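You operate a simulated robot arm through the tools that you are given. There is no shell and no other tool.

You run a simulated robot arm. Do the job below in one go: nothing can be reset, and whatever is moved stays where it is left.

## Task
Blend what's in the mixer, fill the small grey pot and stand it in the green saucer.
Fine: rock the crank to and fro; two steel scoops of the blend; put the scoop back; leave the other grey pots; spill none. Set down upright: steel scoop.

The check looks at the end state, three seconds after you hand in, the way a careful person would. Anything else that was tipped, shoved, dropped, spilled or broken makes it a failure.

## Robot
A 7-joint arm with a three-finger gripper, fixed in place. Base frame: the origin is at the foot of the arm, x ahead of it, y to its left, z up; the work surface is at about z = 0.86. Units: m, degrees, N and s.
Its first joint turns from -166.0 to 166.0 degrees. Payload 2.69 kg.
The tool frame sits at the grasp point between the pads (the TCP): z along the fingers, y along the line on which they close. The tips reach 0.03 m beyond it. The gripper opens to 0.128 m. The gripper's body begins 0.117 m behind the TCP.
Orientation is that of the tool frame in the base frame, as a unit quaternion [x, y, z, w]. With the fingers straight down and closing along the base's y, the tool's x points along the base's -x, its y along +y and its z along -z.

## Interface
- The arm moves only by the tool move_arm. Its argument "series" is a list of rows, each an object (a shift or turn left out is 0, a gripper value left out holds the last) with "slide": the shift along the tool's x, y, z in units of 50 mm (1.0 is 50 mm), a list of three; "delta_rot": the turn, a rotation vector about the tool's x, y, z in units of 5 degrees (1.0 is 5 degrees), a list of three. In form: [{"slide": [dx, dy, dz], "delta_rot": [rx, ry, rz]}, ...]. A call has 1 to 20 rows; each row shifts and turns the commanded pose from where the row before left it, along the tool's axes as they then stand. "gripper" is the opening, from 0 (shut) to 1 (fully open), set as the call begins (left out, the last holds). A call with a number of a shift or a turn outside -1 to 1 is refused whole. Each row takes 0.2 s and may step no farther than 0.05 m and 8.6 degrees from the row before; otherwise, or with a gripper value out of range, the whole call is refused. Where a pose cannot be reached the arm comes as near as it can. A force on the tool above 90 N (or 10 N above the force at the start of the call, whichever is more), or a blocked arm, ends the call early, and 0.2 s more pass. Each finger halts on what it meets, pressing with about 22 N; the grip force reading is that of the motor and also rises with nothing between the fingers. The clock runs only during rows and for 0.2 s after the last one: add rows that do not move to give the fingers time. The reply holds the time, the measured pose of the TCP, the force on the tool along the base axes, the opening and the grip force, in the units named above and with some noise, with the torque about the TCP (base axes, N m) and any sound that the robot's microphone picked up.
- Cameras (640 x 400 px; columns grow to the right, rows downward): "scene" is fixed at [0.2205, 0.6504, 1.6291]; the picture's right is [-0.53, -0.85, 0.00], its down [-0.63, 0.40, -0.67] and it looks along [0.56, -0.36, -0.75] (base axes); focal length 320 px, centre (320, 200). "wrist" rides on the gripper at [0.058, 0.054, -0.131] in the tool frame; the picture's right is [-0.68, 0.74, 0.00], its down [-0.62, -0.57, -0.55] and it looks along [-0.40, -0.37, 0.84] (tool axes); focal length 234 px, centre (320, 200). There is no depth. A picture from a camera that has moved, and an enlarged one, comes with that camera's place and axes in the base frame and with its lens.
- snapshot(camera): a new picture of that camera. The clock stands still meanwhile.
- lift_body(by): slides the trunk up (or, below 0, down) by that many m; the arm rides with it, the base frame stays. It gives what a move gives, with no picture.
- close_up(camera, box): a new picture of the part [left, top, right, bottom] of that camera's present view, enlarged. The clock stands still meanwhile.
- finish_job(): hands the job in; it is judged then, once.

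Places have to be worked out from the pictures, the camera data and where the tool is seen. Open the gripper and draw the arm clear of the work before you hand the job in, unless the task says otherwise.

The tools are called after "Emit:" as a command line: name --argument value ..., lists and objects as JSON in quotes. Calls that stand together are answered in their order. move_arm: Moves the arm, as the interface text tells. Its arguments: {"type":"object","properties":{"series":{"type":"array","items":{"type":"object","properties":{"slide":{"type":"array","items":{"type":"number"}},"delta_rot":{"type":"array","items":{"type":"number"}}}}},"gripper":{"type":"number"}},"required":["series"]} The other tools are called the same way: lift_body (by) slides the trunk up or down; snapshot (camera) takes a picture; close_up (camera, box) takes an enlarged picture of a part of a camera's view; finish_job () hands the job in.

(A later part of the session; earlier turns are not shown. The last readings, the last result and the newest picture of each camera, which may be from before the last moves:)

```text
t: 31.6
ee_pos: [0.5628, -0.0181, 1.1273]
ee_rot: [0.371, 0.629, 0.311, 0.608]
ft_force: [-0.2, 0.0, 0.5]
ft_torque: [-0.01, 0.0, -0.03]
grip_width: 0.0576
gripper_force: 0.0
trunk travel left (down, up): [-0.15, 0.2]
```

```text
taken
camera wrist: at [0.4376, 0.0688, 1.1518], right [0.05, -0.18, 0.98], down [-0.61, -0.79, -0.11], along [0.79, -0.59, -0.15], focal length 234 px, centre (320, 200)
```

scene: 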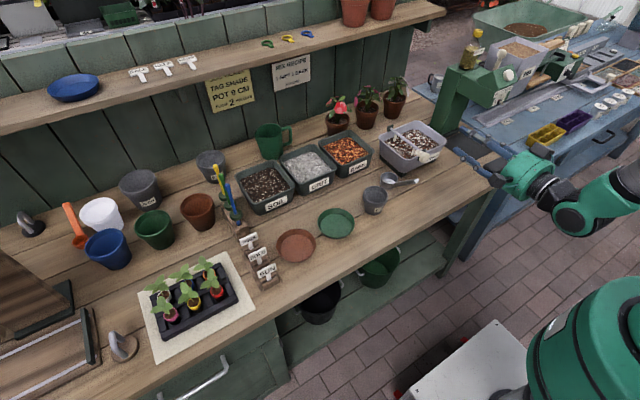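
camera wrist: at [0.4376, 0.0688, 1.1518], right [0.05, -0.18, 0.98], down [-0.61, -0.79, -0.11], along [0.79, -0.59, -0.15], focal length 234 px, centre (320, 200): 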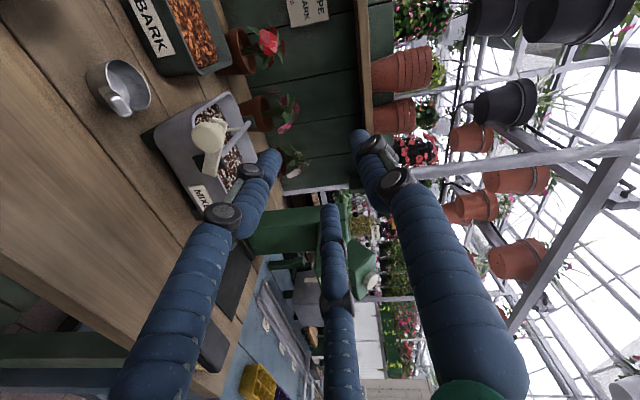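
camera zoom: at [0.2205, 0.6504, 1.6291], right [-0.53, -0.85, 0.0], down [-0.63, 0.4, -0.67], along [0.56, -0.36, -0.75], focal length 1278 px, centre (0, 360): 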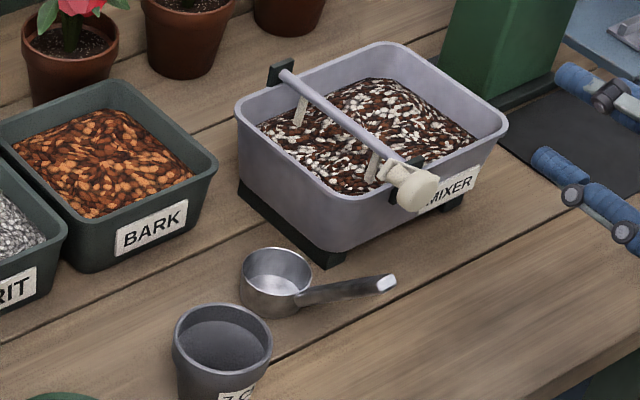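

Nothing around the tub was disturbed and the scoop is untouched. Before I take the scoop, I'll test in free air above the pot whether the wrist can roll far the other way with the tool near horizontal, since I plan to tip the scoop by rolling about its handle.

Emit:
move_arm --series '[{"slide": [0.88, 0.28, 0.047]}, {"slide": [0.88, 0.28, 0.047]}, {"slide": [0.88, 0.28, 0.047]}, {"slide": [0.88, 0.28, 0.047]}, {"delta_rot": [0, 0, -1]}, {"delta_rot": [0, 0, -1]}, {"delta_rot": [0, 0, -1]}, {"delta_rot": [0, 0, -1]}, {"delta_rot": [0, 0, -1]}, {"delta_rot": [0, 0, -1]}, {"delta_rot": [0, 0, -1]}, {"delta_rot": [0, 0, -1]}, {"delta_rot": [0, 0, -1]}, {"delta_rot": [0, 0, -1]}, {"delta_rot": [0, 0, -1]}, {"delta_rot": [0, 0, -1]}, {"delta_rot": [0, 0, -1]}, {"delta_rot": [0, 0, -1]}, {"delta_rot": [0, 0, -1]}, {"delta_rot": [0, 0, -1]}]'

Emit:
move_arm --series '[{"delta_rot": [0, 0, -1]}, {"delta_rot": [0, 0, -1]}, {"delta_rot": [0, 0, -1]}, {"delta_rot": [0, 0, -1]}, {"delta_rot": [0, 0, -1]}, {"delta_rot": [0, 0, -1]}, {"delta_rot": [0, 0, -1]}, {"delta_rot": [0, 0, -1]}, {"slide": [0, 0, 0]}]'

Emit:
snapshot --camera "scene"

```text
t: 35.8
ee_pos: [0.5801, 0.1607, 1.079]
ee_rot: [-0.12, 0.721, -0.153, 0.666]
ft_force: [0.1, -0.3, -0.4]
ft_torque: [0.03, 0.04, 0.03]
grip_width: 0.0576
gripper_force: 0.0
trunk travel left (down, up): [-0.15, 0.2]
```

```text
t: 37.8
ee_pos: [0.5802, 0.1612, 1.0792]
ee_rot: [-0.358, 0.636, -0.373, 0.573]
ft_force: [-0.1, -0.6, 1.1]
ft_torque: [-0.03, 0.0, 0.04]
grip_width: 0.0575
gripper_force: 0.0
trunk travel left (down, up): [-0.15, 0.2]
```

```text
taken
```

scene: 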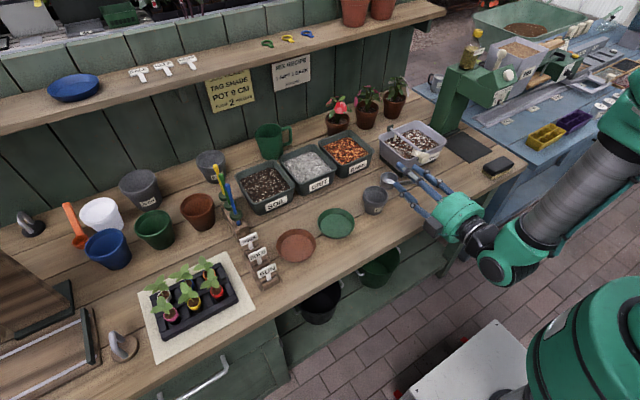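

A roll of -60° works, so I have a wide range. Next I'll roll the other way to about +90°, so that one finger will be on top of the handle and the camera looks down from the upper left.

Emit:
move_arm --series '[{"delta_rot": [0, 0, 1]}, {"delta_rot": [0, 0, 1]}, {"delta_rot": [0, 0, 1]}, {"delta_rot": [0, 0, 1]}, {"delta_rot": [0, 0, 1]}, {"delta_rot": [0, 0, 1]}, {"delta_rot": [0, 0, 1]}, {"delta_rot": [0, 0, 1]}, {"delta_rot": [0, 0, 1]}, {"delta_rot": [0, 0, 1]}, {"delta_rot": [0, 0, 1]}, {"delta_rot": [0, 0, 1]}, {"delta_rot": [0, 0, 1]}, {"delta_rot": [0, 0, 1]}, {"delta_rot": [0, 0, 1]}, {"delta_rot": [0, 0, 1]}, {"delta_rot": [0, 0, 1]}, {"delta_rot": [0, 0, 1]}, {"delta_rot": [0, 0, 1]}, {"delta_rot": [0, 0, 1]}]'

Emit:
move_arm --series '[{"delta_rot": [0, 0, 1]}, {"delta_rot": [0, 0, 1]}, {"delta_rot": [0, 0, 1]}, {"delta_rot": [0, 0, 1]}, {"delta_rot": [0, 0, 1]}, {"delta_rot": [0, 0, 1]}, {"delta_rot": [0, 0, 1]}, {"delta_rot": [0, 0, 1]}, {"delta_rot": [0, 0, 1]}, {"delta_rot": [0, 0, 1]}, {"slide": [0, 0, 0]}]'

```text
t: 42.0
ee_pos: [0.58, 0.1607, 1.0796]
ee_rot: [0.257, 0.684, 0.202, 0.652]
ft_force: [-0.1, 0.4, -0.1]
ft_torque: [0.0, 0.0, 0.02]
grip_width: 0.0574
gripper_force: 0.0
trunk travel left (down, up): [-0.15, 0.2]
```

```text
t: 44.4
ee_pos: [0.5801, 0.16, 1.0792]
ee_rot: [0.522, 0.511, 0.457, 0.507]
ft_force: [0.4, 0.0, 0.2]
ft_torque: [-0.01, -0.04, 0.04]
grip_width: 0.0578
gripper_force: 0.0
trunk travel left (down, up): [-0.15, 0.2]
```

That roll is reachable too. Now I'll move back in line with the scoop handle and pitch the tool down 40°, so it points along the sloping handle.

Emit:
move_arm --series '[{"slide": [-0.8, -0.18, -0.14]}, {"slide": [-0.8, -0.18, -0.14]}, {"slide": [-0.8, -0.18, -0.14]}, {"delta_rot": [1, 0, 0]}, {"delta_rot": [1, 0, 0]}, {"delta_rot": [1, 0, 0]}, {"delta_rot": [1, 0, 0]}, {"delta_rot": [1, 0, 0]}, {"delta_rot": [1, 0, 0]}, {"delta_rot": [1, 0, 0]}, {"delta_rot": [1, 0, 0]}, {"slide": [0, 0, 0]}]'

Emit:
snapshot --camera "wrist"

Emit:
close_up --camera "scene" --box '[350, 130, 450, 230]'

```text
t: 47.0
ee_pos: [0.5512, 0.0408, 1.0595]
ee_rot: [0.664, 0.638, 0.255, 0.297]
ft_force: [0.0, 0.2, -0.7]
ft_torque: [-0.04, -0.01, 0.01]
grip_width: 0.0576
gripper_force: 0.1
trunk travel left (down, up): [-0.15, 0.2]
```

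```text
taken
camera wrist: at [0.4974, 0.1085, 1.187], right [0.47, -0.68, 0.56], down [-0.82, -0.57, 0.0], along [0.32, -0.46, -0.83], focal length 234 px, centre (320, 200)
```

wrist: 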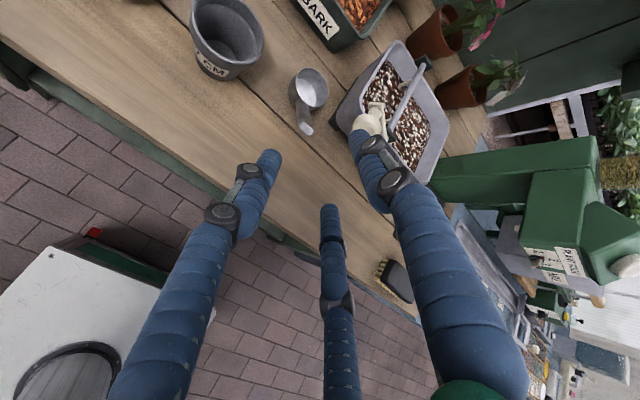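

```text
4.00 times, centred on (400, 180) of scene
camera zoom: at [0.2205, 0.6504, 1.6291], right [-0.53, -0.85, 0.0], down [-0.63, 0.4, -0.67], along [0.56, -0.36, -0.75], focal length 1278 px, centre (0, 280)
```

zoom: 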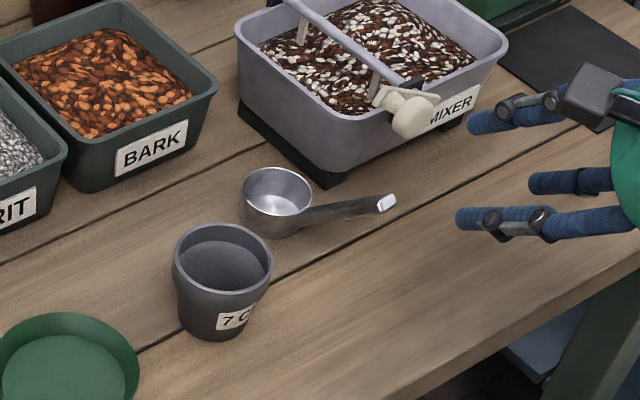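

I'll zoom in on the scoop from this new viewpoint to fix the handle's line.

Emit:
close_up --camera "wrist" --box '[270, 50, 350, 150]'

Emit:
close_up --camera "scene" --box '[375, 160, 425, 200]'

```text
4.00 times, centred on (310, 100) of wrist
camera zoom: at [0.4974, 0.1085, 1.187], right [0.47, -0.68, 0.56], down [-0.82, -0.57, 0.0], along [0.32, -0.46, -0.83], focal length 937 px, centre (360, 600)
```

zoom: 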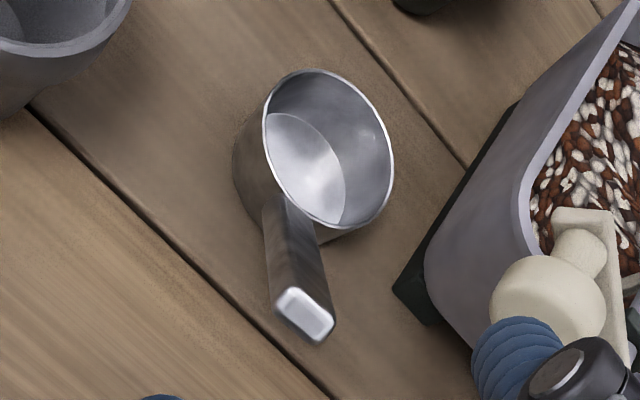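

```text
10.00 times, centred on (400, 180) of scene
camera zoom: at [0.2205, 0.6504, 1.6291], right [-0.53, -0.85, 0.0], down [-0.63, 0.4, -0.67], along [0.56, -0.36, -0.75], focal length 3195 px, centre (-480, 400)
```

zoom: 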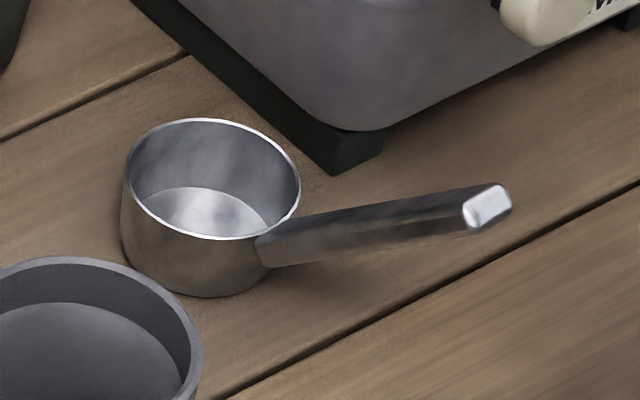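

The handle runs from about (0.642, 0.043, 0.956) down 44° to the cup at about (0.737, 0.055, rim 0.895), yawed about 8°. I'll yaw the hand to match and move to a pre-grasp point in line with the handle.

Emit:
move_arm --series '[{"delta_rot": [-0.036, 0.648, -0.626]}, {"delta_rot": [-0.036, 0.648, -0.626]}, {"delta_rot": [-0.036, 0.648, -0.626]}, {"slide": [-0.0985, -0.1245, 0.82]}, {"slide": [-0.0985, -0.1245, 0.82]}, {"slide": [0, 0, 0]}]'

Emit:
snapshot --camera "wrist"

Emit:
close_up --camera "scene" --box '[370, 130, 450, 210]'

```text
t: 48.4
ee_pos: [0.6049, 0.0365, 0.9925]
ee_rot: [0.584, 0.711, 0.289, 0.265]
ft_force: [0.9, -0.2, -1.2]
ft_torque: [0.0, -0.01, 0.02]
grip_width: 0.0577
gripper_force: 0.1
trunk travel left (down, up): [-0.15, 0.2]
```

```text
taken
camera wrist: at [0.5375, 0.0904, 1.1212], right [0.62, -0.55, 0.56], down [-0.67, -0.75, 0.0], along [0.42, -0.37, -0.83], focal length 234 px, centre (320, 200)
```

wrist: 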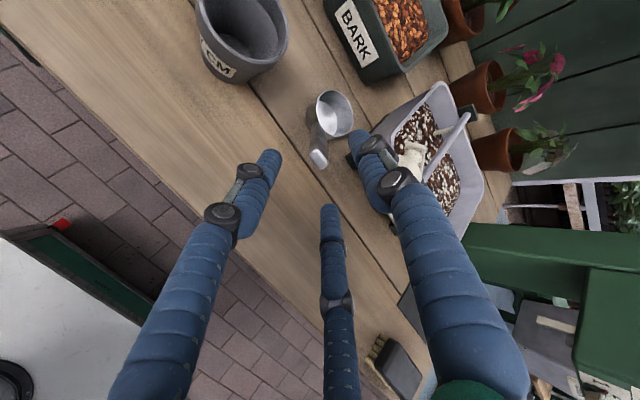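

```text
5.00 times, centred on (410, 170) of scene
camera zoom: at [0.2205, 0.6504, 1.6291], right [-0.53, -0.85, 0.0], down [-0.63, 0.4, -0.67], along [0.56, -0.36, -0.75], focal length 1598 px, centre (-130, 350)
```

zoom: 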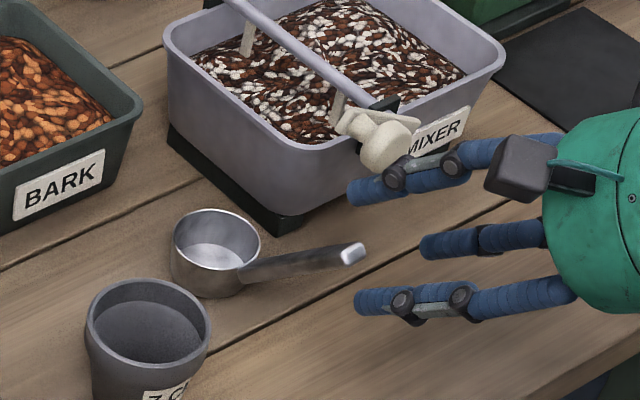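

The handle's end sits right on the hand's axis in the wrist view. I'll advance along the handle so the TCP is about 25 mm past its end.

Emit:
move_arm --series '[{"slide": [0, 0, 0.39]}, {"slide": [0, 0, 0.39]}, {"slide": [0, 0, 0.39]}, {"slide": [0, 0, 0.39]}, {"slide": [0, 0, 0]}]'

Emit:
snapshot --camera "wrist"

Emit:
close_up --camera "scene" --box '[370, 130, 450, 210]'

```text
t: 49.6
ee_pos: [0.657, 0.0466, 0.9401]
ee_rot: [0.585, 0.711, 0.288, 0.266]
ft_force: [-1.4, -0.4, -0.7]
ft_torque: [-0.04, -0.02, -0.01]
grip_width: 0.0575
gripper_force: 0.0
trunk travel left (down, up): [-0.15, 0.2]
```

```text
taken
camera wrist: at [0.5904, 0.0994, 1.0677], right [0.62, -0.55, 0.56], down [-0.67, -0.75, 0.0], along [0.42, -0.37, -0.83], focal length 234 px, centre (320, 200)
```

wrist: 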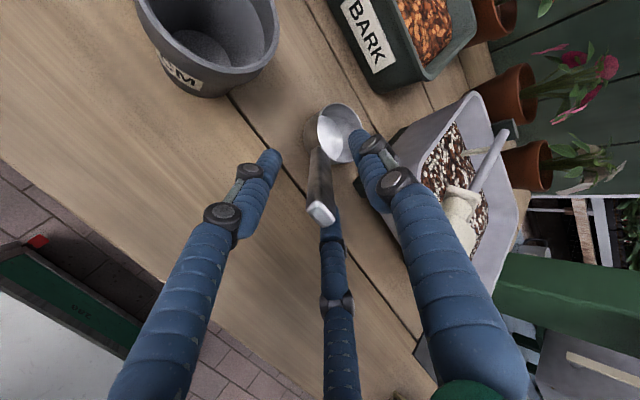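

```text
5.00 times, centred on (410, 170) of scene
camera zoom: at [0.2205, 0.6504, 1.6291], right [-0.53, -0.85, 0.0], down [-0.63, 0.4, -0.67], along [0.56, -0.36, -0.75], focal length 1598 px, centre (-130, 350)
```

zoom: 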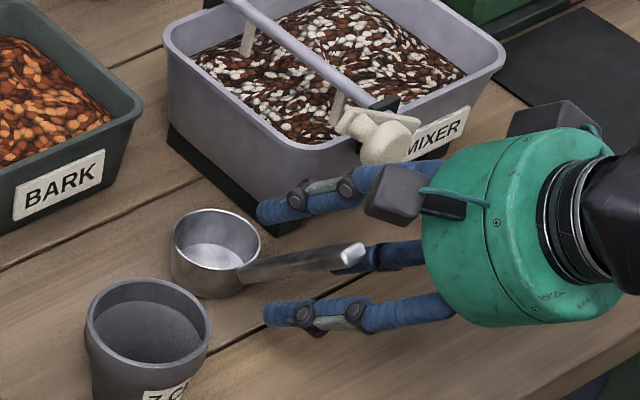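

The handle is centred between the jaws, so I'll close on it.

Emit:
move_arm --series '[{"slide": [0, 0, 0]}, {"slide": [0, 0, 0]}, {"slide": [0, 0, 0]}, {"slide": [0, 0, 0]}]' --gripper 0

Emit:
snapshot --camera "wrist"

Emit:
close_up --camera "scene" --box '[370, 130, 450, 210]'

```text
t: 50.6
ee_pos: [0.6565, 0.0466, 0.9405]
ee_rot: [0.584, 0.711, 0.288, 0.266]
ft_force: [0.0, -0.4, 1.3]
ft_torque: [-0.09, -0.09, -0.07]
grip_width: 0.0217
gripper_force: 21.7
trunk travel left (down, up): [-0.15, 0.2]
```

```text
taken
camera wrist: at [0.59, 0.0993, 1.068], right [0.62, -0.55, 0.56], down [-0.67, -0.75, 0.0], along [0.42, -0.37, -0.83], focal length 234 px, centre (320, 200)
```

wrist: 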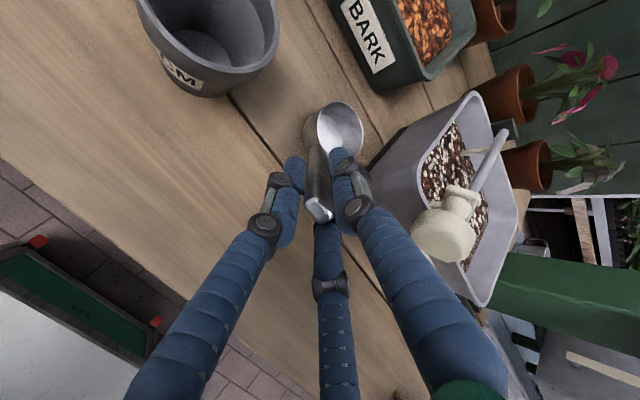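

```text
5.00 times, centred on (410, 170) of scene
camera zoom: at [0.2205, 0.6504, 1.6291], right [-0.53, -0.85, 0.0], down [-0.63, 0.4, -0.67], along [0.56, -0.36, -0.75], focal length 1598 px, centre (-130, 350)
```

zoom: 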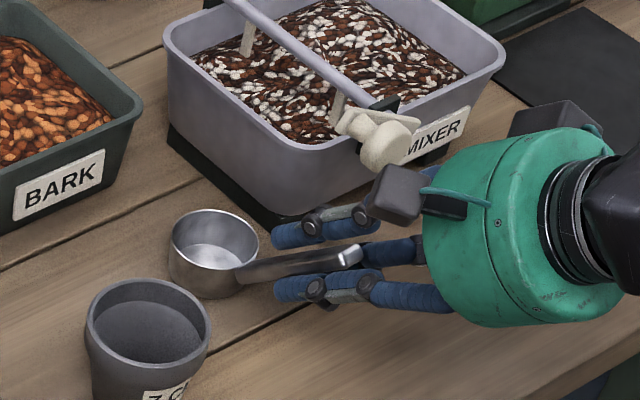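

The grip is firm on the handle. I'll lift the scoop straight up, drifting slightly away from the tub, and check that it comes along level.

Emit:
move_arm --series '[{"slide": [0.03, 0.25, -0.232]}, {"slide": [0.03, 0.25, -0.232]}, {"slide": [0.03, 0.499, -0.465]}, {"slide": [0.03, 0.499, -0.465]}, {"slide": [0.03, 0.499, -0.465]}, {"slide": [0.03, 0.499, -0.465]}, {"slide": [0, 0, 0]}]'

Emit:
snapshot --camera "wrist"

Emit:
close_up --camera "scene" --box '[350, 90, 450, 190]'

```text
t: 52.2
ee_pos: [0.6565, 0.0616, 1.1093]
ee_rot: [0.584, 0.711, 0.288, 0.267]
ft_force: [0.0, 0.3, 0.0]
ft_torque: [-0.03, 0.05, 0.01]
grip_width: 0.0217
gripper_force: 21.7
trunk travel left (down, up): [-0.15, 0.2]
```

```text
taken
camera wrist: at [0.5898, 0.1151, 1.2369], right [0.62, -0.55, 0.56], down [-0.67, -0.75, 0.0], along [0.42, -0.37, -0.83], focal length 234 px, centre (320, 200)
```

wrist: 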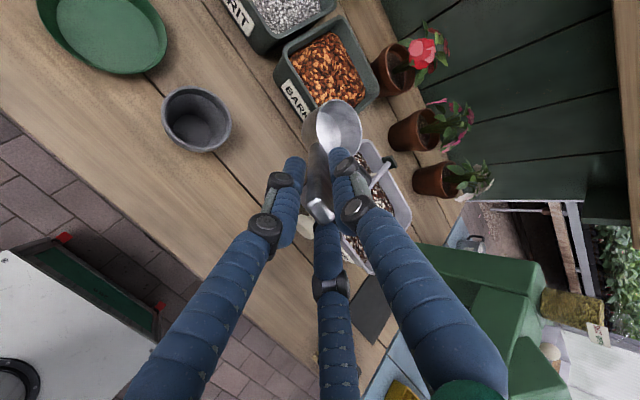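

```text
4.00 times, centred on (400, 140) of scene
camera zoom: at [0.2205, 0.6504, 1.6291], right [-0.53, -0.85, 0.0], down [-0.63, 0.4, -0.67], along [0.56, -0.36, -0.75], focal length 1278 px, centre (0, 440)
```

zoom: 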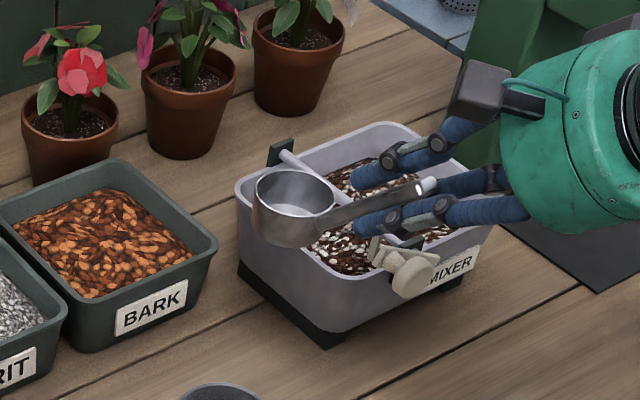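

The scoop came up level and stable in the grip. I'll carry it over the right-hand half of the tub, clear of the axle, and tip it forward 40° ready to dig in.

Emit:
move_arm --series '[{"slide": [-0.754, 0.193, 0.015]}, {"slide": [-0.754, 0.193, 0.015]}, {"slide": [-0.754, 0.193, 0.015]}, {"slide": [-0.754, 0.193, 0.015]}, {"slide": [-0.754, 0.193, 0.015]}, {"delta_rot": [1, 0, 0]}, {"delta_rot": [1, 0, 0]}, {"delta_rot": [1, 0, 0]}, {"delta_rot": [1, 0, 0]}, {"delta_rot": [1, 0, 0]}, {"delta_rot": [1, 0, 0]}, {"delta_rot": [1, 0, 0]}, {"delta_rot": [1, 0, 0]}, {"slide": [0, 0, 0]}]'

Emit:
snapshot --camera "wrist"

Emit:
close_up --camera "scene" --box '[350, 80, 470, 190]'

```text
t: 55.2
ee_pos: [0.7274, -0.1152, 1.1485]
ee_rot: [0.6, 0.728, 0.241, 0.228]
ft_force: [0.4, -0.6, 0.0]
ft_torque: [-0.03, 0.06, -0.01]
grip_width: 0.0212
gripper_force: 21.4
out of reach, approached as far as the arm can: row 8, 9, 10, 11, 12, 13
trunk travel left (down, up): [-0.15, 0.2]
```

```text
taken
camera wrist: at [0.6759, -0.0594, 1.2828], right [0.68, -0.55, 0.49], down [-0.66, -0.74, 0.1], along [0.31, -0.39, -0.87], focal length 234 px, centre (320, 200)
```

wrist: 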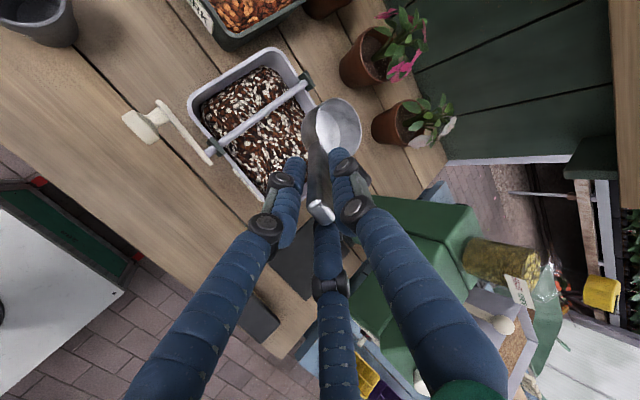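

```text
3.64 times, centred on (410, 135) of scene
camera zoom: at [0.2205, 0.6504, 1.6291], right [-0.53, -0.85, 0.0], down [-0.63, 0.4, -0.67], along [0.56, -0.36, -0.75], focal length 1162 px, centre (-7, 436)
```

zoom: 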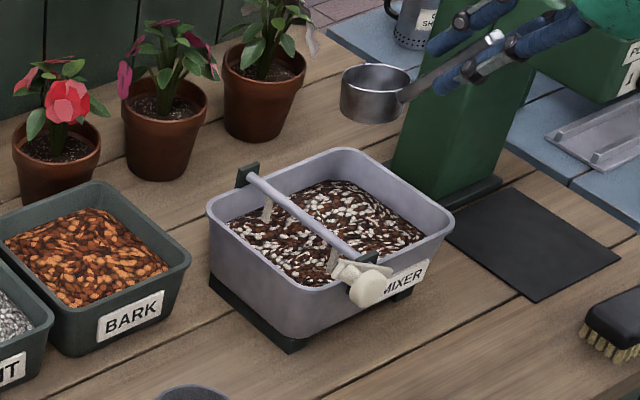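

The wrist stops at about 7° of forward tilt in this posture. Raising the trunk should steepen the forearm and free the pitch, so I'll lift the body 0.12 m and then try tilting again at height.

Emit:
lift_body --by 0.12

Emit:
move_arm --series '[{"delta_rot": [1, 0, 0]}, {"delta_rot": [1, 0, 0]}, {"delta_rot": [1, 0, 0]}, {"slide": [0, 0, 0]}]'

```text
t: 56.7
ee_pos: [0.7272, -0.1156, 1.267]
ee_rot: [0.6, 0.728, 0.241, 0.227]
ft_force: [0.8, -0.4, -0.9]
ft_torque: [-0.02, 0.06, 0.03]
grip_width: 0.0212
gripper_force: 22.2
trunk travel left (down, up): [-0.27, 0.08]
```

```text
t: 57.7
ee_pos: [0.7264, -0.116, 1.2686]
ee_rot: [0.6, 0.728, 0.242, 0.227]
ft_force: [0.0, -0.2, -1.6]
ft_torque: [-0.01, 0.06, 0.02]
grip_width: 0.0212
gripper_force: 22.2
out of reach, approached as far as the arm can: row 1, 2, 3
trunk travel left (down, up): [-0.27, 0.08]
```

As expected, nothing changes at the same arm posture. I'll now bring the arm down 0.12 m relative to the trunk and try the tilt again.

Emit:
move_arm --series '[{"slide": [0.033, -0.5, 0.624]}, {"slide": [0.033, -0.5, 0.624]}, {"slide": [0.033, -0.5, 0.624]}, {"delta_rot": [1, 0, 0]}, {"delta_rot": [1, 0, 0]}, {"delta_rot": [1, 0, 0]}, {"delta_rot": [1, 0, 0]}, {"slide": [0, 0, 0]}]'

Emit:
snapshot --camera "scene"

```text
t: 59.5
ee_pos: [0.7195, -0.115, 1.1349]
ee_rot: [0.617, 0.747, 0.178, 0.174]
ft_force: [0.9, -0.1, -0.6]
ft_torque: [0.0, 0.05, -0.02]
grip_width: 0.0208
gripper_force: 22.0
out of reach, approached as far as the arm can: row 5, 6, 7
trunk travel left (down, up): [-0.27, 0.08]
```

```text
taken
```

scene: 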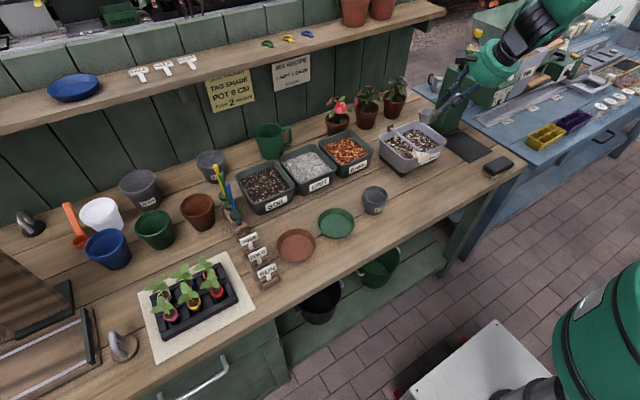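

I now have about 17° of tilt, and a lower hand should gain more. The grip width is shrinking slightly, so I'll check how the handle sits in the fingers.

Emit:
close_up --camera "wrist" --box '[220, 60, 420, 260]'

Emit:
close_up --camera "scene" --box '[370, 70, 490, 190]'

```text
2.00 times, centred on (320, 160) of wrist
camera zoom: at [0.6921, -0.0536, 1.2746], right [0.75, -0.54, 0.38], down [-0.64, -0.73, 0.23], along [0.15, -0.42, -0.89], focal length 468 px, centre (320, 280)
```

zoom: 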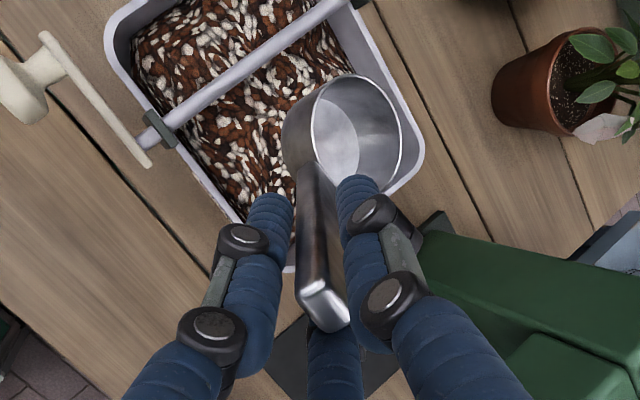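

```text
3.33 times, centred on (430, 130) of scene
camera zoom: at [0.2205, 0.6504, 1.6291], right [-0.53, -0.85, 0.0], down [-0.63, 0.4, -0.67], along [0.56, -0.36, -0.75], focal length 1065 px, centre (-47, 433)
```

zoom: 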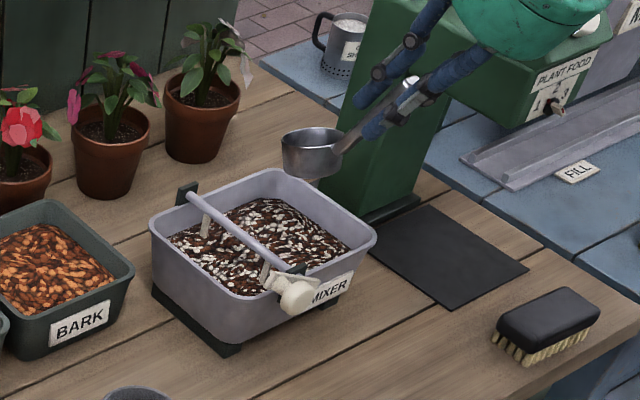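

The handle is still where it was in the fingers, so the grip is good. I'll raise the trunk a bit more, descend above the mix and ask for more tilt.

Emit:
lift_body --by 0.07

Emit:
move_arm --series '[{"slide": [0, -0.217, 0.605]}, {"slide": [0, -0.217, 0.605]}, {"slide": [0, -0.217, 0.605]}, {"delta_rot": [1, 0, 0]}, {"delta_rot": [1, 0, 0]}, {"delta_rot": [1, 0, 0]}, {"slide": [0, 0, 0]}]'

Emit:
snapshot --camera "wrist"

Emit:
close_up --camera "scene" --box '[370, 80, 470, 180]'

```text
t: 60.6
ee_pos: [0.7193, -0.1133, 1.2052]
ee_rot: [0.618, 0.746, 0.176, 0.175]
ft_force: [0.4, 1.2, -0.2]
ft_torque: [0.01, 0.06, -0.01]
grip_width: 0.0208
gripper_force: 21.9
trunk travel left (down, up): [-0.34, 0.01]
```

```text
t: 62.2
ee_pos: [0.7362, -0.145, 1.1]
ee_rot: [0.635, 0.747, 0.085, 0.177]
ft_force: [-0.4, -0.6, -0.2]
ft_torque: [0.03, 0.03, 0.01]
grip_width: 0.0202
gripper_force: 22.1
out of reach, approached as far as the arm can: row 5, 6
trunk travel left (down, up): [-0.34, 0.01]
```

```text
taken
camera wrist: at [0.7283, -0.0655, 1.2318], right [0.77, -0.53, 0.37], down [-0.64, -0.65, 0.4], along [0.02, -0.54, -0.84], focal length 234 px, centre (320, 200)
```

wrist: 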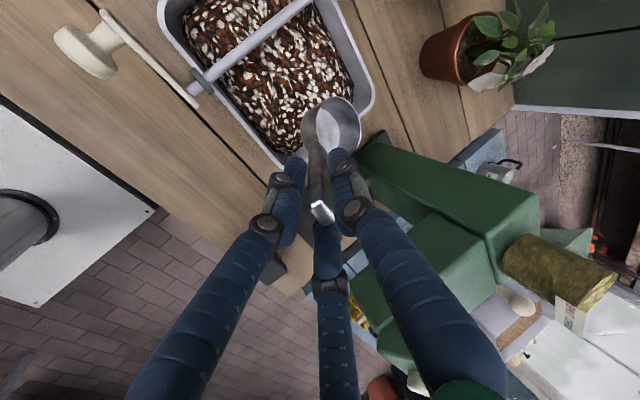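

```text
4.00 times, centred on (420, 130) of scene
camera zoom: at [0.2205, 0.6504, 1.6291], right [-0.53, -0.85, 0.0], down [-0.63, 0.4, -0.67], along [0.56, -0.36, -0.75], focal length 1278 px, centre (-80, 480)
```

zoom: 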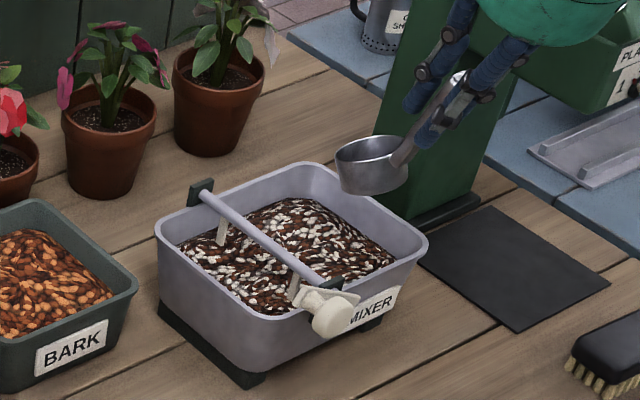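

The arm gives about 26° of forward tilt here but drifted right. I compute the cup centre at about (0.79, -0.154), so I'll shift it left over the open mix before dipping.

Emit:
move_arm --series '[{"slide": [0.48, -0.045, 0.05]}, {"slide": [0.48, -0.045, 0.05]}, {"slide": [0, 0, 0]}]'

Emit:
snapshot --camera "wrist"

Emit:
close_up --camera "scene" --box '[370, 80, 470, 180]'

```text
t: 63.0
ee_pos: [0.7287, -0.1188, 1.0968]
ee_rot: [0.64, 0.75, 0.058, 0.158]
ft_force: [-0.2, 0.2, -0.9]
ft_torque: [-0.01, 0.03, -0.02]
grip_width: 0.0206
gripper_force: 22.0
out of reach, approached as far as the arm can: row 1
trunk travel left (down, up): [-0.34, 0.01]
```

```text
taken
camera wrist: at [0.7305, -0.036, 1.2272], right [0.78, -0.53, 0.32], down [-0.62, -0.64, 0.45], along [-0.04, -0.55, -0.83], focal length 234 px, centre (320, 200)
```

wrist: 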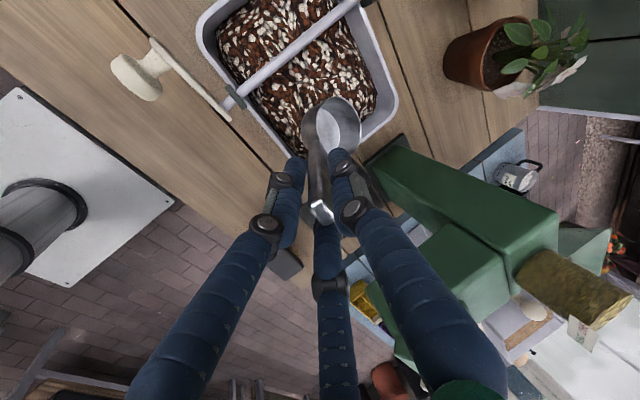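

```text
4.00 times, centred on (420, 130) of scene
camera zoom: at [0.2205, 0.6504, 1.6291], right [-0.53, -0.85, 0.0], down [-0.63, 0.4, -0.67], along [0.56, -0.36, -0.75], focal length 1278 px, centre (-80, 480)
```

zoom: 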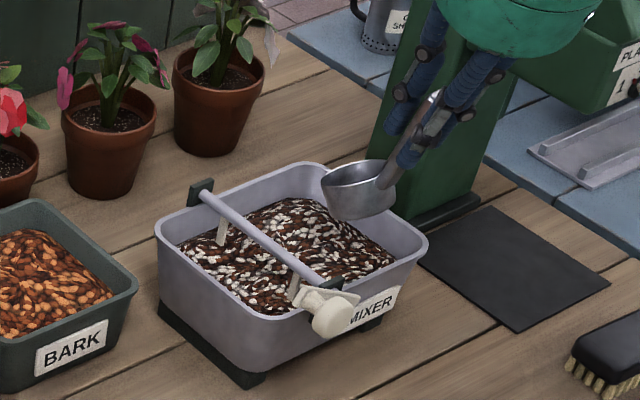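

I'm now at about 30° tilt with the cup at about (0.779, -0.129). I'll shift slightly further left and down, check, and then dip.

Emit:
move_arm --series '[{"slide": [0.22, 0.033, 0.185]}, {"slide": [0.22, 0.033, 0.185]}, {"slide": [0, 0, 0]}]'

Emit:
close_up --camera "wrist" --box '[180, 0, 420, 220]'

Emit:
close_up --camera "scene" --box '[370, 80, 470, 180]'

```text
t: 63.8
ee_pos: [0.7352, -0.097, 1.0768]
ee_rot: [0.64, 0.75, 0.059, 0.158]
ft_force: [0.5, 0.1, 0.1]
ft_torque: [0.01, 0.05, 0.03]
grip_width: 0.0204
gripper_force: 22.0
trunk travel left (down, up): [-0.34, 0.01]
```

```text
1.82 times, centred on (300, 110) of wrist
camera zoom: at [0.737, -0.016, 1.2074], right [0.78, -0.53, 0.32], down [-0.62, -0.64, 0.45], along [-0.04, -0.55, -0.83], focal length 426 px, centre (356, 364)
```

zoom: 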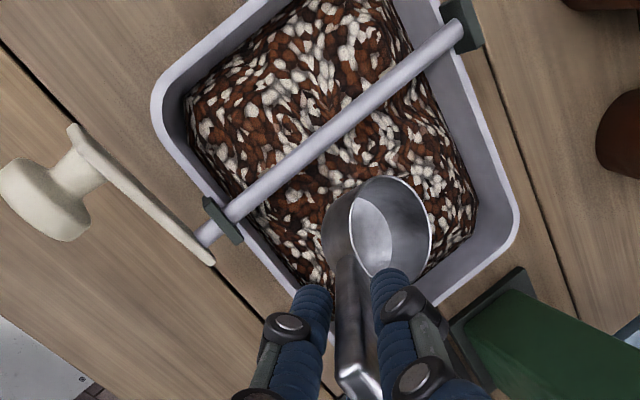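

```text
4.00 times, centred on (420, 130) of scene
camera zoom: at [0.2205, 0.6504, 1.6291], right [-0.53, -0.85, 0.0], down [-0.63, 0.4, -0.67], along [0.56, -0.36, -0.75], focal length 1278 px, centre (-80, 480)
```

zoom: 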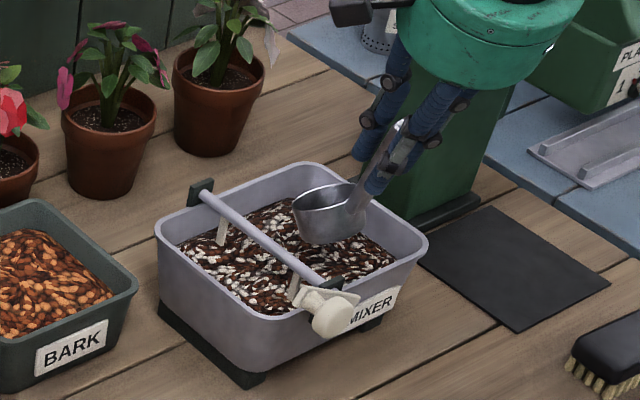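

The cup hangs over the free right half, at about (0.785, -0.108) with its rim at 0.999. I'll dip it into the mix, watching the force.

Emit:
move_arm --series '[{"slide": [0.035, -0.062, 0.205]}, {"slide": [0.035, -0.062, 0.205]}, {"slide": [0.035, -0.062, 0.205]}, {"slide": [0.035, -0.062, 0.205]}, {"slide": [0.035, -0.062, 0.205]}, {"slide": [0, 0, 0]}]'

Emit:
close_up --camera "wrist" --box '[180, 0, 420, 220]'

Emit:
close_up --camera "scene" --box '[370, 80, 470, 180]'

```text
t: 65.2
ee_pos: [0.7369, -0.0988, 1.0231]
ee_rot: [0.639, 0.75, 0.06, 0.158]
ft_force: [-0.7, 0.3, -0.8]
ft_torque: [0.0, 0.07, 0.01]
grip_width: 0.0202
gripper_force: 22.4
trunk travel left (down, up): [-0.34, 0.01]
```

```text
1.82 times, centred on (300, 110) of wrist
camera zoom: at [0.7386, -0.0163, 1.1532], right [0.78, -0.53, 0.32], down [-0.62, -0.64, 0.45], along [-0.04, -0.55, -0.83], focal length 426 px, centre (356, 364)
```

zoom: 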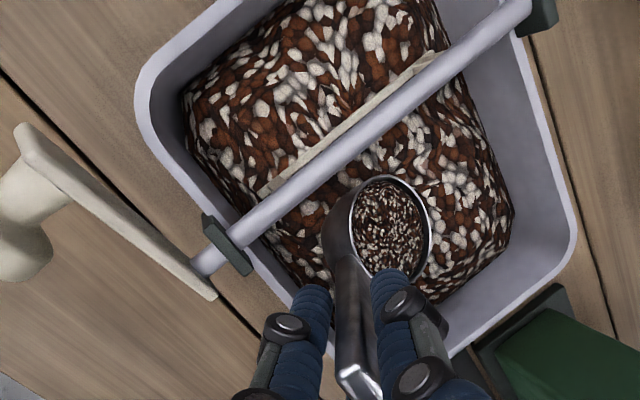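

```text
4.00 times, centred on (420, 130) of scene
camera zoom: at [0.2205, 0.6504, 1.6291], right [-0.53, -0.85, 0.0], down [-0.63, 0.4, -0.67], along [0.56, -0.36, -0.75], focal length 1278 px, centre (-80, 480)
```

zoom: 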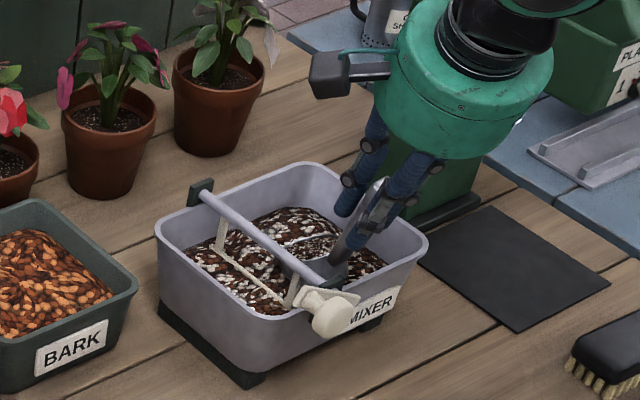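

The cup has filled with blend as it went under. I'll go 7 mm deeper to be sure it's full, and compare.

Emit:
move_arm --series '[{"slide": [0.022, -0.04, 0.13]}, {"slide": [0, 0, 0]}, {"slide": [0, 0, 0]}]'

Emit:
close_up --camera "wrist" --box '[270, 70, 390, 190]'

```text
t: 66.0
ee_pos: [0.7364, -0.0983, 1.0151]
ee_rot: [0.641, 0.749, 0.06, 0.157]
ft_force: [-0.5, -0.4, -1.1]
ft_torque: [0.0, 0.09, -0.03]
grip_width: 0.0202
gripper_force: 21.5
trunk travel left (down, up): [-0.34, 0.01]
```

```text
3.33 times, centred on (330, 130) of wrist
camera zoom: at [0.7385, -0.0166, 1.146], right [0.78, -0.53, 0.32], down [-0.62, -0.64, 0.45], along [-0.04, -0.55, -0.83], focal length 781 px, centre (287, 433)
```

zoom: 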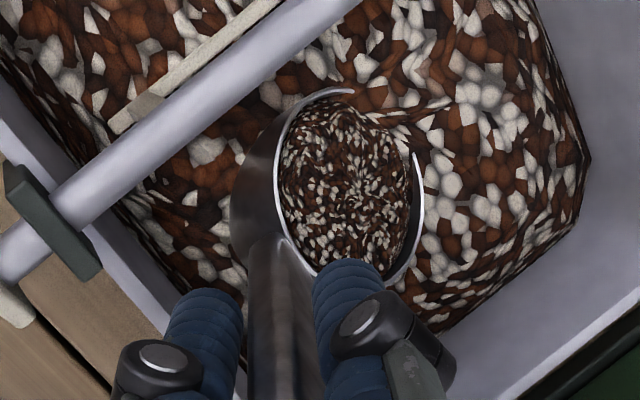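

The scoop is full. Now I'll level it over the tub while easing it up and back, about 30° over six small rows, keeping the fingers clear of the front rim.

Emit:
move_arm --series '[{"slide": [-0.028, -0.098, -0.082], "delta_rot": [-0.953, 0.145, 0.208]}, {"slide": [-0.028, -0.087, -0.09], "delta_rot": [-0.953, 0.145, 0.208]}, {"slide": [-0.028, -0.076, -0.097], "delta_rot": [-0.953, 0.145, 0.208]}, {"slide": [-0.028, -0.066, -0.105], "delta_rot": [-0.953, 0.145, 0.208]}, {"slide": [-0.028, -0.055, -0.112], "delta_rot": [-0.953, 0.145, 0.208]}, {"slide": [-0.028, -0.044, -0.12], "delta_rot": [-0.953, 0.145, 0.208]}, {"slide": [0, 0, 0]}]'

Emit:
close_up --camera "wrist" --box '[180, 0, 420, 220]'

Emit:
close_up --camera "scene" --box '[370, 80, 470, 180]'

```text
t: 67.6
ee_pos: [0.7028, -0.1083, 1.0322]
ee_rot: [0.618, 0.681, 0.275, 0.279]
ft_force: [-0.2, -0.5, -0.4]
ft_torque: [-0.02, 0.1, 0.03]
grip_width: 0.0203
gripper_force: 22.4
trunk travel left (down, up): [-0.34, 0.01]
```

```text
1.82 times, centred on (300, 110) of wrist
camera zoom: at [0.6401, -0.0488, 1.1599], right [0.56, -0.61, 0.56], down [-0.74, -0.68, 0.0], along [0.38, -0.41, -0.83], focal length 426 px, centre (356, 364)
```

zoom: 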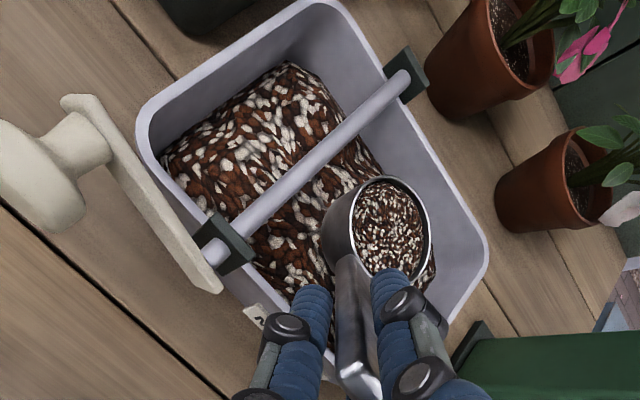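

```text
4.00 times, centred on (420, 130) of scene
camera zoom: at [0.2205, 0.6504, 1.6291], right [-0.53, -0.85, 0.0], down [-0.63, 0.4, -0.67], along [0.56, -0.36, -0.75], focal length 1278 px, centre (-80, 480)
```

zoom: 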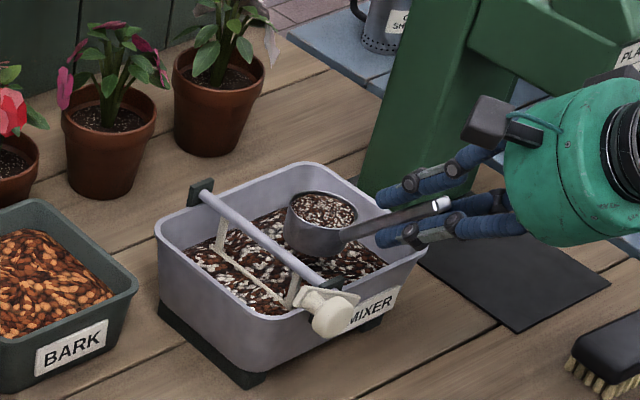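

The scoop is level and full. I'll lift it clear of the tub, carry it left towards the pot, and rise so I can lower the trunk back to its earlier height, where the horizontal pouring pose was shown to be reachable.

Emit:
move_arm --series '[{"slide": [-0.024, 0.432, -0.415]}, {"slide": [-0.024, 0.432, -0.415]}, {"slide": [-0.024, 0.432, -0.415]}, {"slide": [-0.024, 0.432, -0.415]}, {"slide": [0.708, -0.217, -0.268]}, {"slide": [0.708, -0.217, -0.268]}, {"slide": [0.708, -0.217, -0.268]}, {"slide": [0.708, -0.217, -0.268]}, {"slide": [0.708, -0.217, -0.268]}, {"slide": [-0.032, 0.575, -0.553]}, {"slide": [-0.032, 0.575, -0.553]}, {"slide": [-0.032, 0.575, -0.553]}, {"slide": [-0.032, 0.575, -0.553]}, {"slide": [0, 0, 0]}]'

Emit:
snapshot --camera "scene"

Emit:
close_up --camera "wrist" --box '[180, 0, 420, 220]'

```text
t: 70.6
ee_pos: [0.6026, 0.0609, 1.3137]
ee_rot: [0.618, 0.682, 0.274, 0.279]
ft_force: [-0.1, -0.1, -0.8]
ft_torque: [-0.01, 0.07, 0.01]
grip_width: 0.0194
gripper_force: 22.4
trunk travel left (down, up): [-0.34, 0.01]
```

```text
taken
```

scene: 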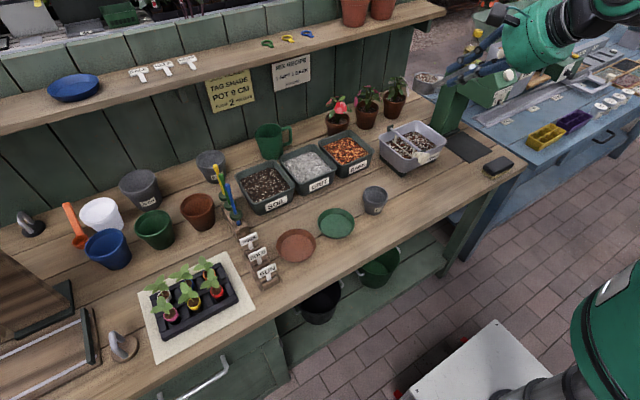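

```text
1.82 times, centred on (300, 110) of wrist
camera zoom: at [0.5405, 0.1199, 1.4415], right [0.56, -0.61, 0.56], down [-0.74, -0.68, 0.0], along [0.38, -0.41, -0.83], focal length 426 px, centre (356, 364)
```

zoom: 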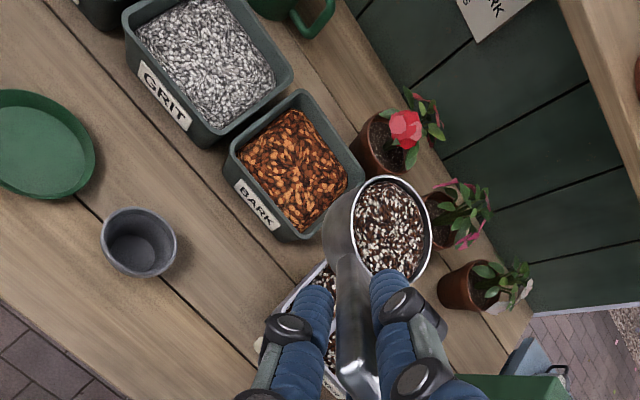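

The blend is still level in the cup and nothing has fallen. I'll lower the trunk by 0.19 m, then check the load and pot before positioning.

Emit:
lift_body --by -0.19

Emit:
close_up --camera "wrist" --box '[180, 0, 420, 220]'

Emit:
close_up --camera "scene" --box '[330, 90, 470, 230]'

```text
t: 72.7
ee_pos: [0.6028, 0.0618, 1.1229]
ee_rot: [0.618, 0.682, 0.274, 0.279]
ft_force: [-0.1, -0.7, -1.5]
ft_torque: [-0.01, 0.1, -0.03]
grip_width: 0.0195
gripper_force: 21.8
trunk travel left (down, up): [-0.15, 0.2]
```

```text
1.82 times, centred on (300, 110) of wrist
camera zoom: at [0.541, 0.1199, 1.2515], right [0.56, -0.61, 0.56], down [-0.74, -0.68, 0.0], along [0.38, -0.41, -0.83], focal length 426 px, centre (356, 364)
```

zoom: 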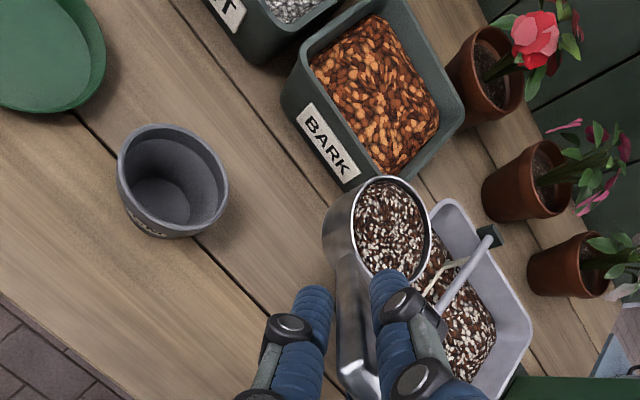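

```text
2.86 times, centred on (400, 160) of scene
camera zoom: at [0.2205, 0.6504, 1.6291], right [-0.53, -0.85, 0.0], down [-0.63, 0.4, -0.67], along [0.56, -0.36, -0.75], focal length 913 px, centre (91, 314)
```

zoom: 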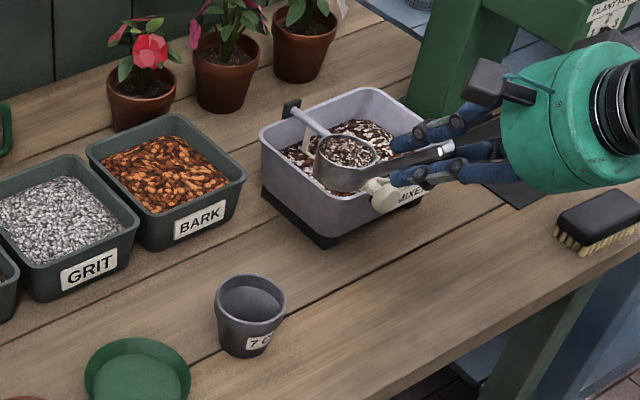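

From the wrist view, the pot's centre is at about (0.680, 0.164) and the cup centre about 86 mm ahead of the TCP. I'll bring the cup level over the pot's right part, ready to roll it left into the pot.

Emit:
move_arm --series '[{"slide": [0.427, -0.378, 0.409]}, {"slide": [0.427, -0.378, 0.409]}, {"slide": [0.427, -0.378, 0.409]}, {"slide": [0, 0, 0]}]'

Emit:
close_up --camera "wrist" --box '[180, 0, 420, 220]'

Emit:
close_up --camera "scene" --box '[330, 110, 470, 250]'

```text
t: 73.7
ee_pos: [0.6034, 0.1227, 1.037]
ee_rot: [0.618, 0.682, 0.274, 0.28]
ft_force: [0.6, 0.8, -0.3]
ft_torque: [-0.04, 0.12, -0.03]
grip_width: 0.0196
gripper_force: 21.7
trunk travel left (down, up): [-0.15, 0.2]
```

```text
1.82 times, centred on (300, 110) of wrist
camera zoom: at [0.5417, 0.1819, 1.1651], right [0.56, -0.61, 0.56], down [-0.74, -0.68, 0.0], along [0.38, -0.41, -0.83], focal length 426 px, centre (356, 364)
```

zoom: 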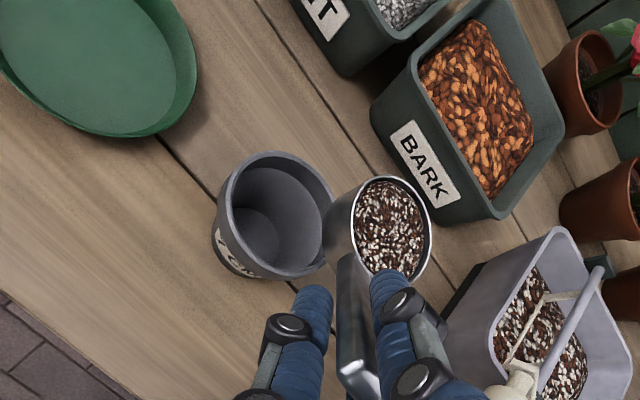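

```text
2.86 times, centred on (400, 180) of scene
camera zoom: at [0.2205, 0.6504, 1.6291], right [-0.53, -0.85, 0.0], down [-0.63, 0.4, -0.67], along [0.56, -0.36, -0.75], focal length 913 px, centre (91, 257)
```

zoom: 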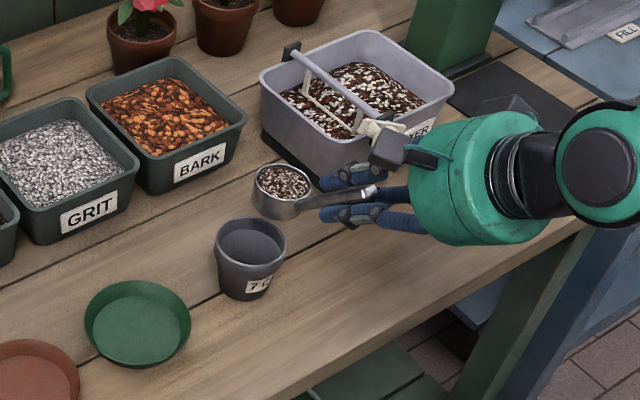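

The cup's left lip is above the pot opening at about y 0.156, and the pot spans 0.13 to 0.20. I'll roll gently 40° to the left and check.

Emit:
move_arm --series '[{"delta_rot": [0, 0, -1]}, {"delta_rot": [0, 0, -1]}, {"delta_rot": [0, 0, -1]}, {"delta_rot": [0, 0, -1]}, {"delta_rot": [0, 0, -1]}, {"delta_rot": [0, 0, -1]}, {"delta_rot": [0, 0, -1]}, {"delta_rot": [0, 0, -1]}, {"slide": [0, 0, 0]}]'

Emit:
close_up --camera "wrist" --box '[180, 0, 420, 220]'

Emit:
close_up --camera "scene" --box '[350, 140, 430, 220]'

```text
t: 75.7
ee_pos: [0.6033, 0.1215, 1.0367]
ee_rot: [0.347, 0.852, 0.161, 0.356]
ft_force: [0.3, -0.2, -1.2]
ft_torque: [0.0, 0.09, 0.01]
grip_width: 0.0193
gripper_force: 22.5
trunk travel left (down, up): [-0.15, 0.2]
```

```text
1.82 times, centred on (300, 110) of wrist
camera zoom: at [0.5047, 0.1968, 1.1282], right [0.69, 0.04, 0.72], down [-0.35, -0.85, 0.39], along [0.63, -0.52, -0.57], focal length 426 px, centre (356, 364)
```

zoom: 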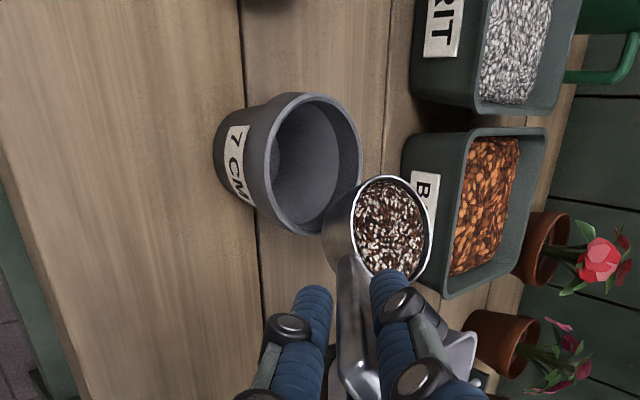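

```text
5.00 times, centred on (390, 180) of scene
camera zoom: at [0.2205, 0.6504, 1.6291], right [-0.53, -0.85, 0.0], down [-0.63, 0.4, -0.67], along [0.56, -0.36, -0.75], focal length 1598 px, centre (-30, 300)
```

zoom: 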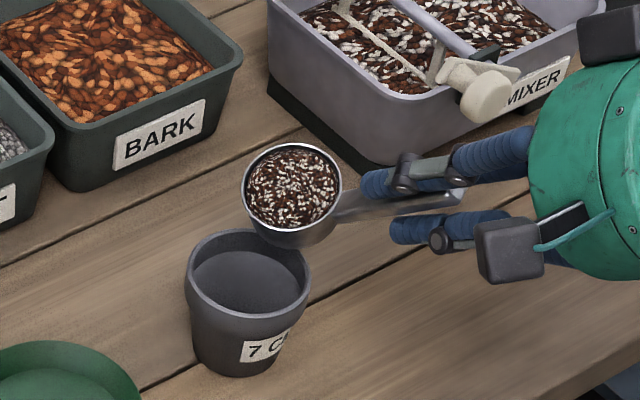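

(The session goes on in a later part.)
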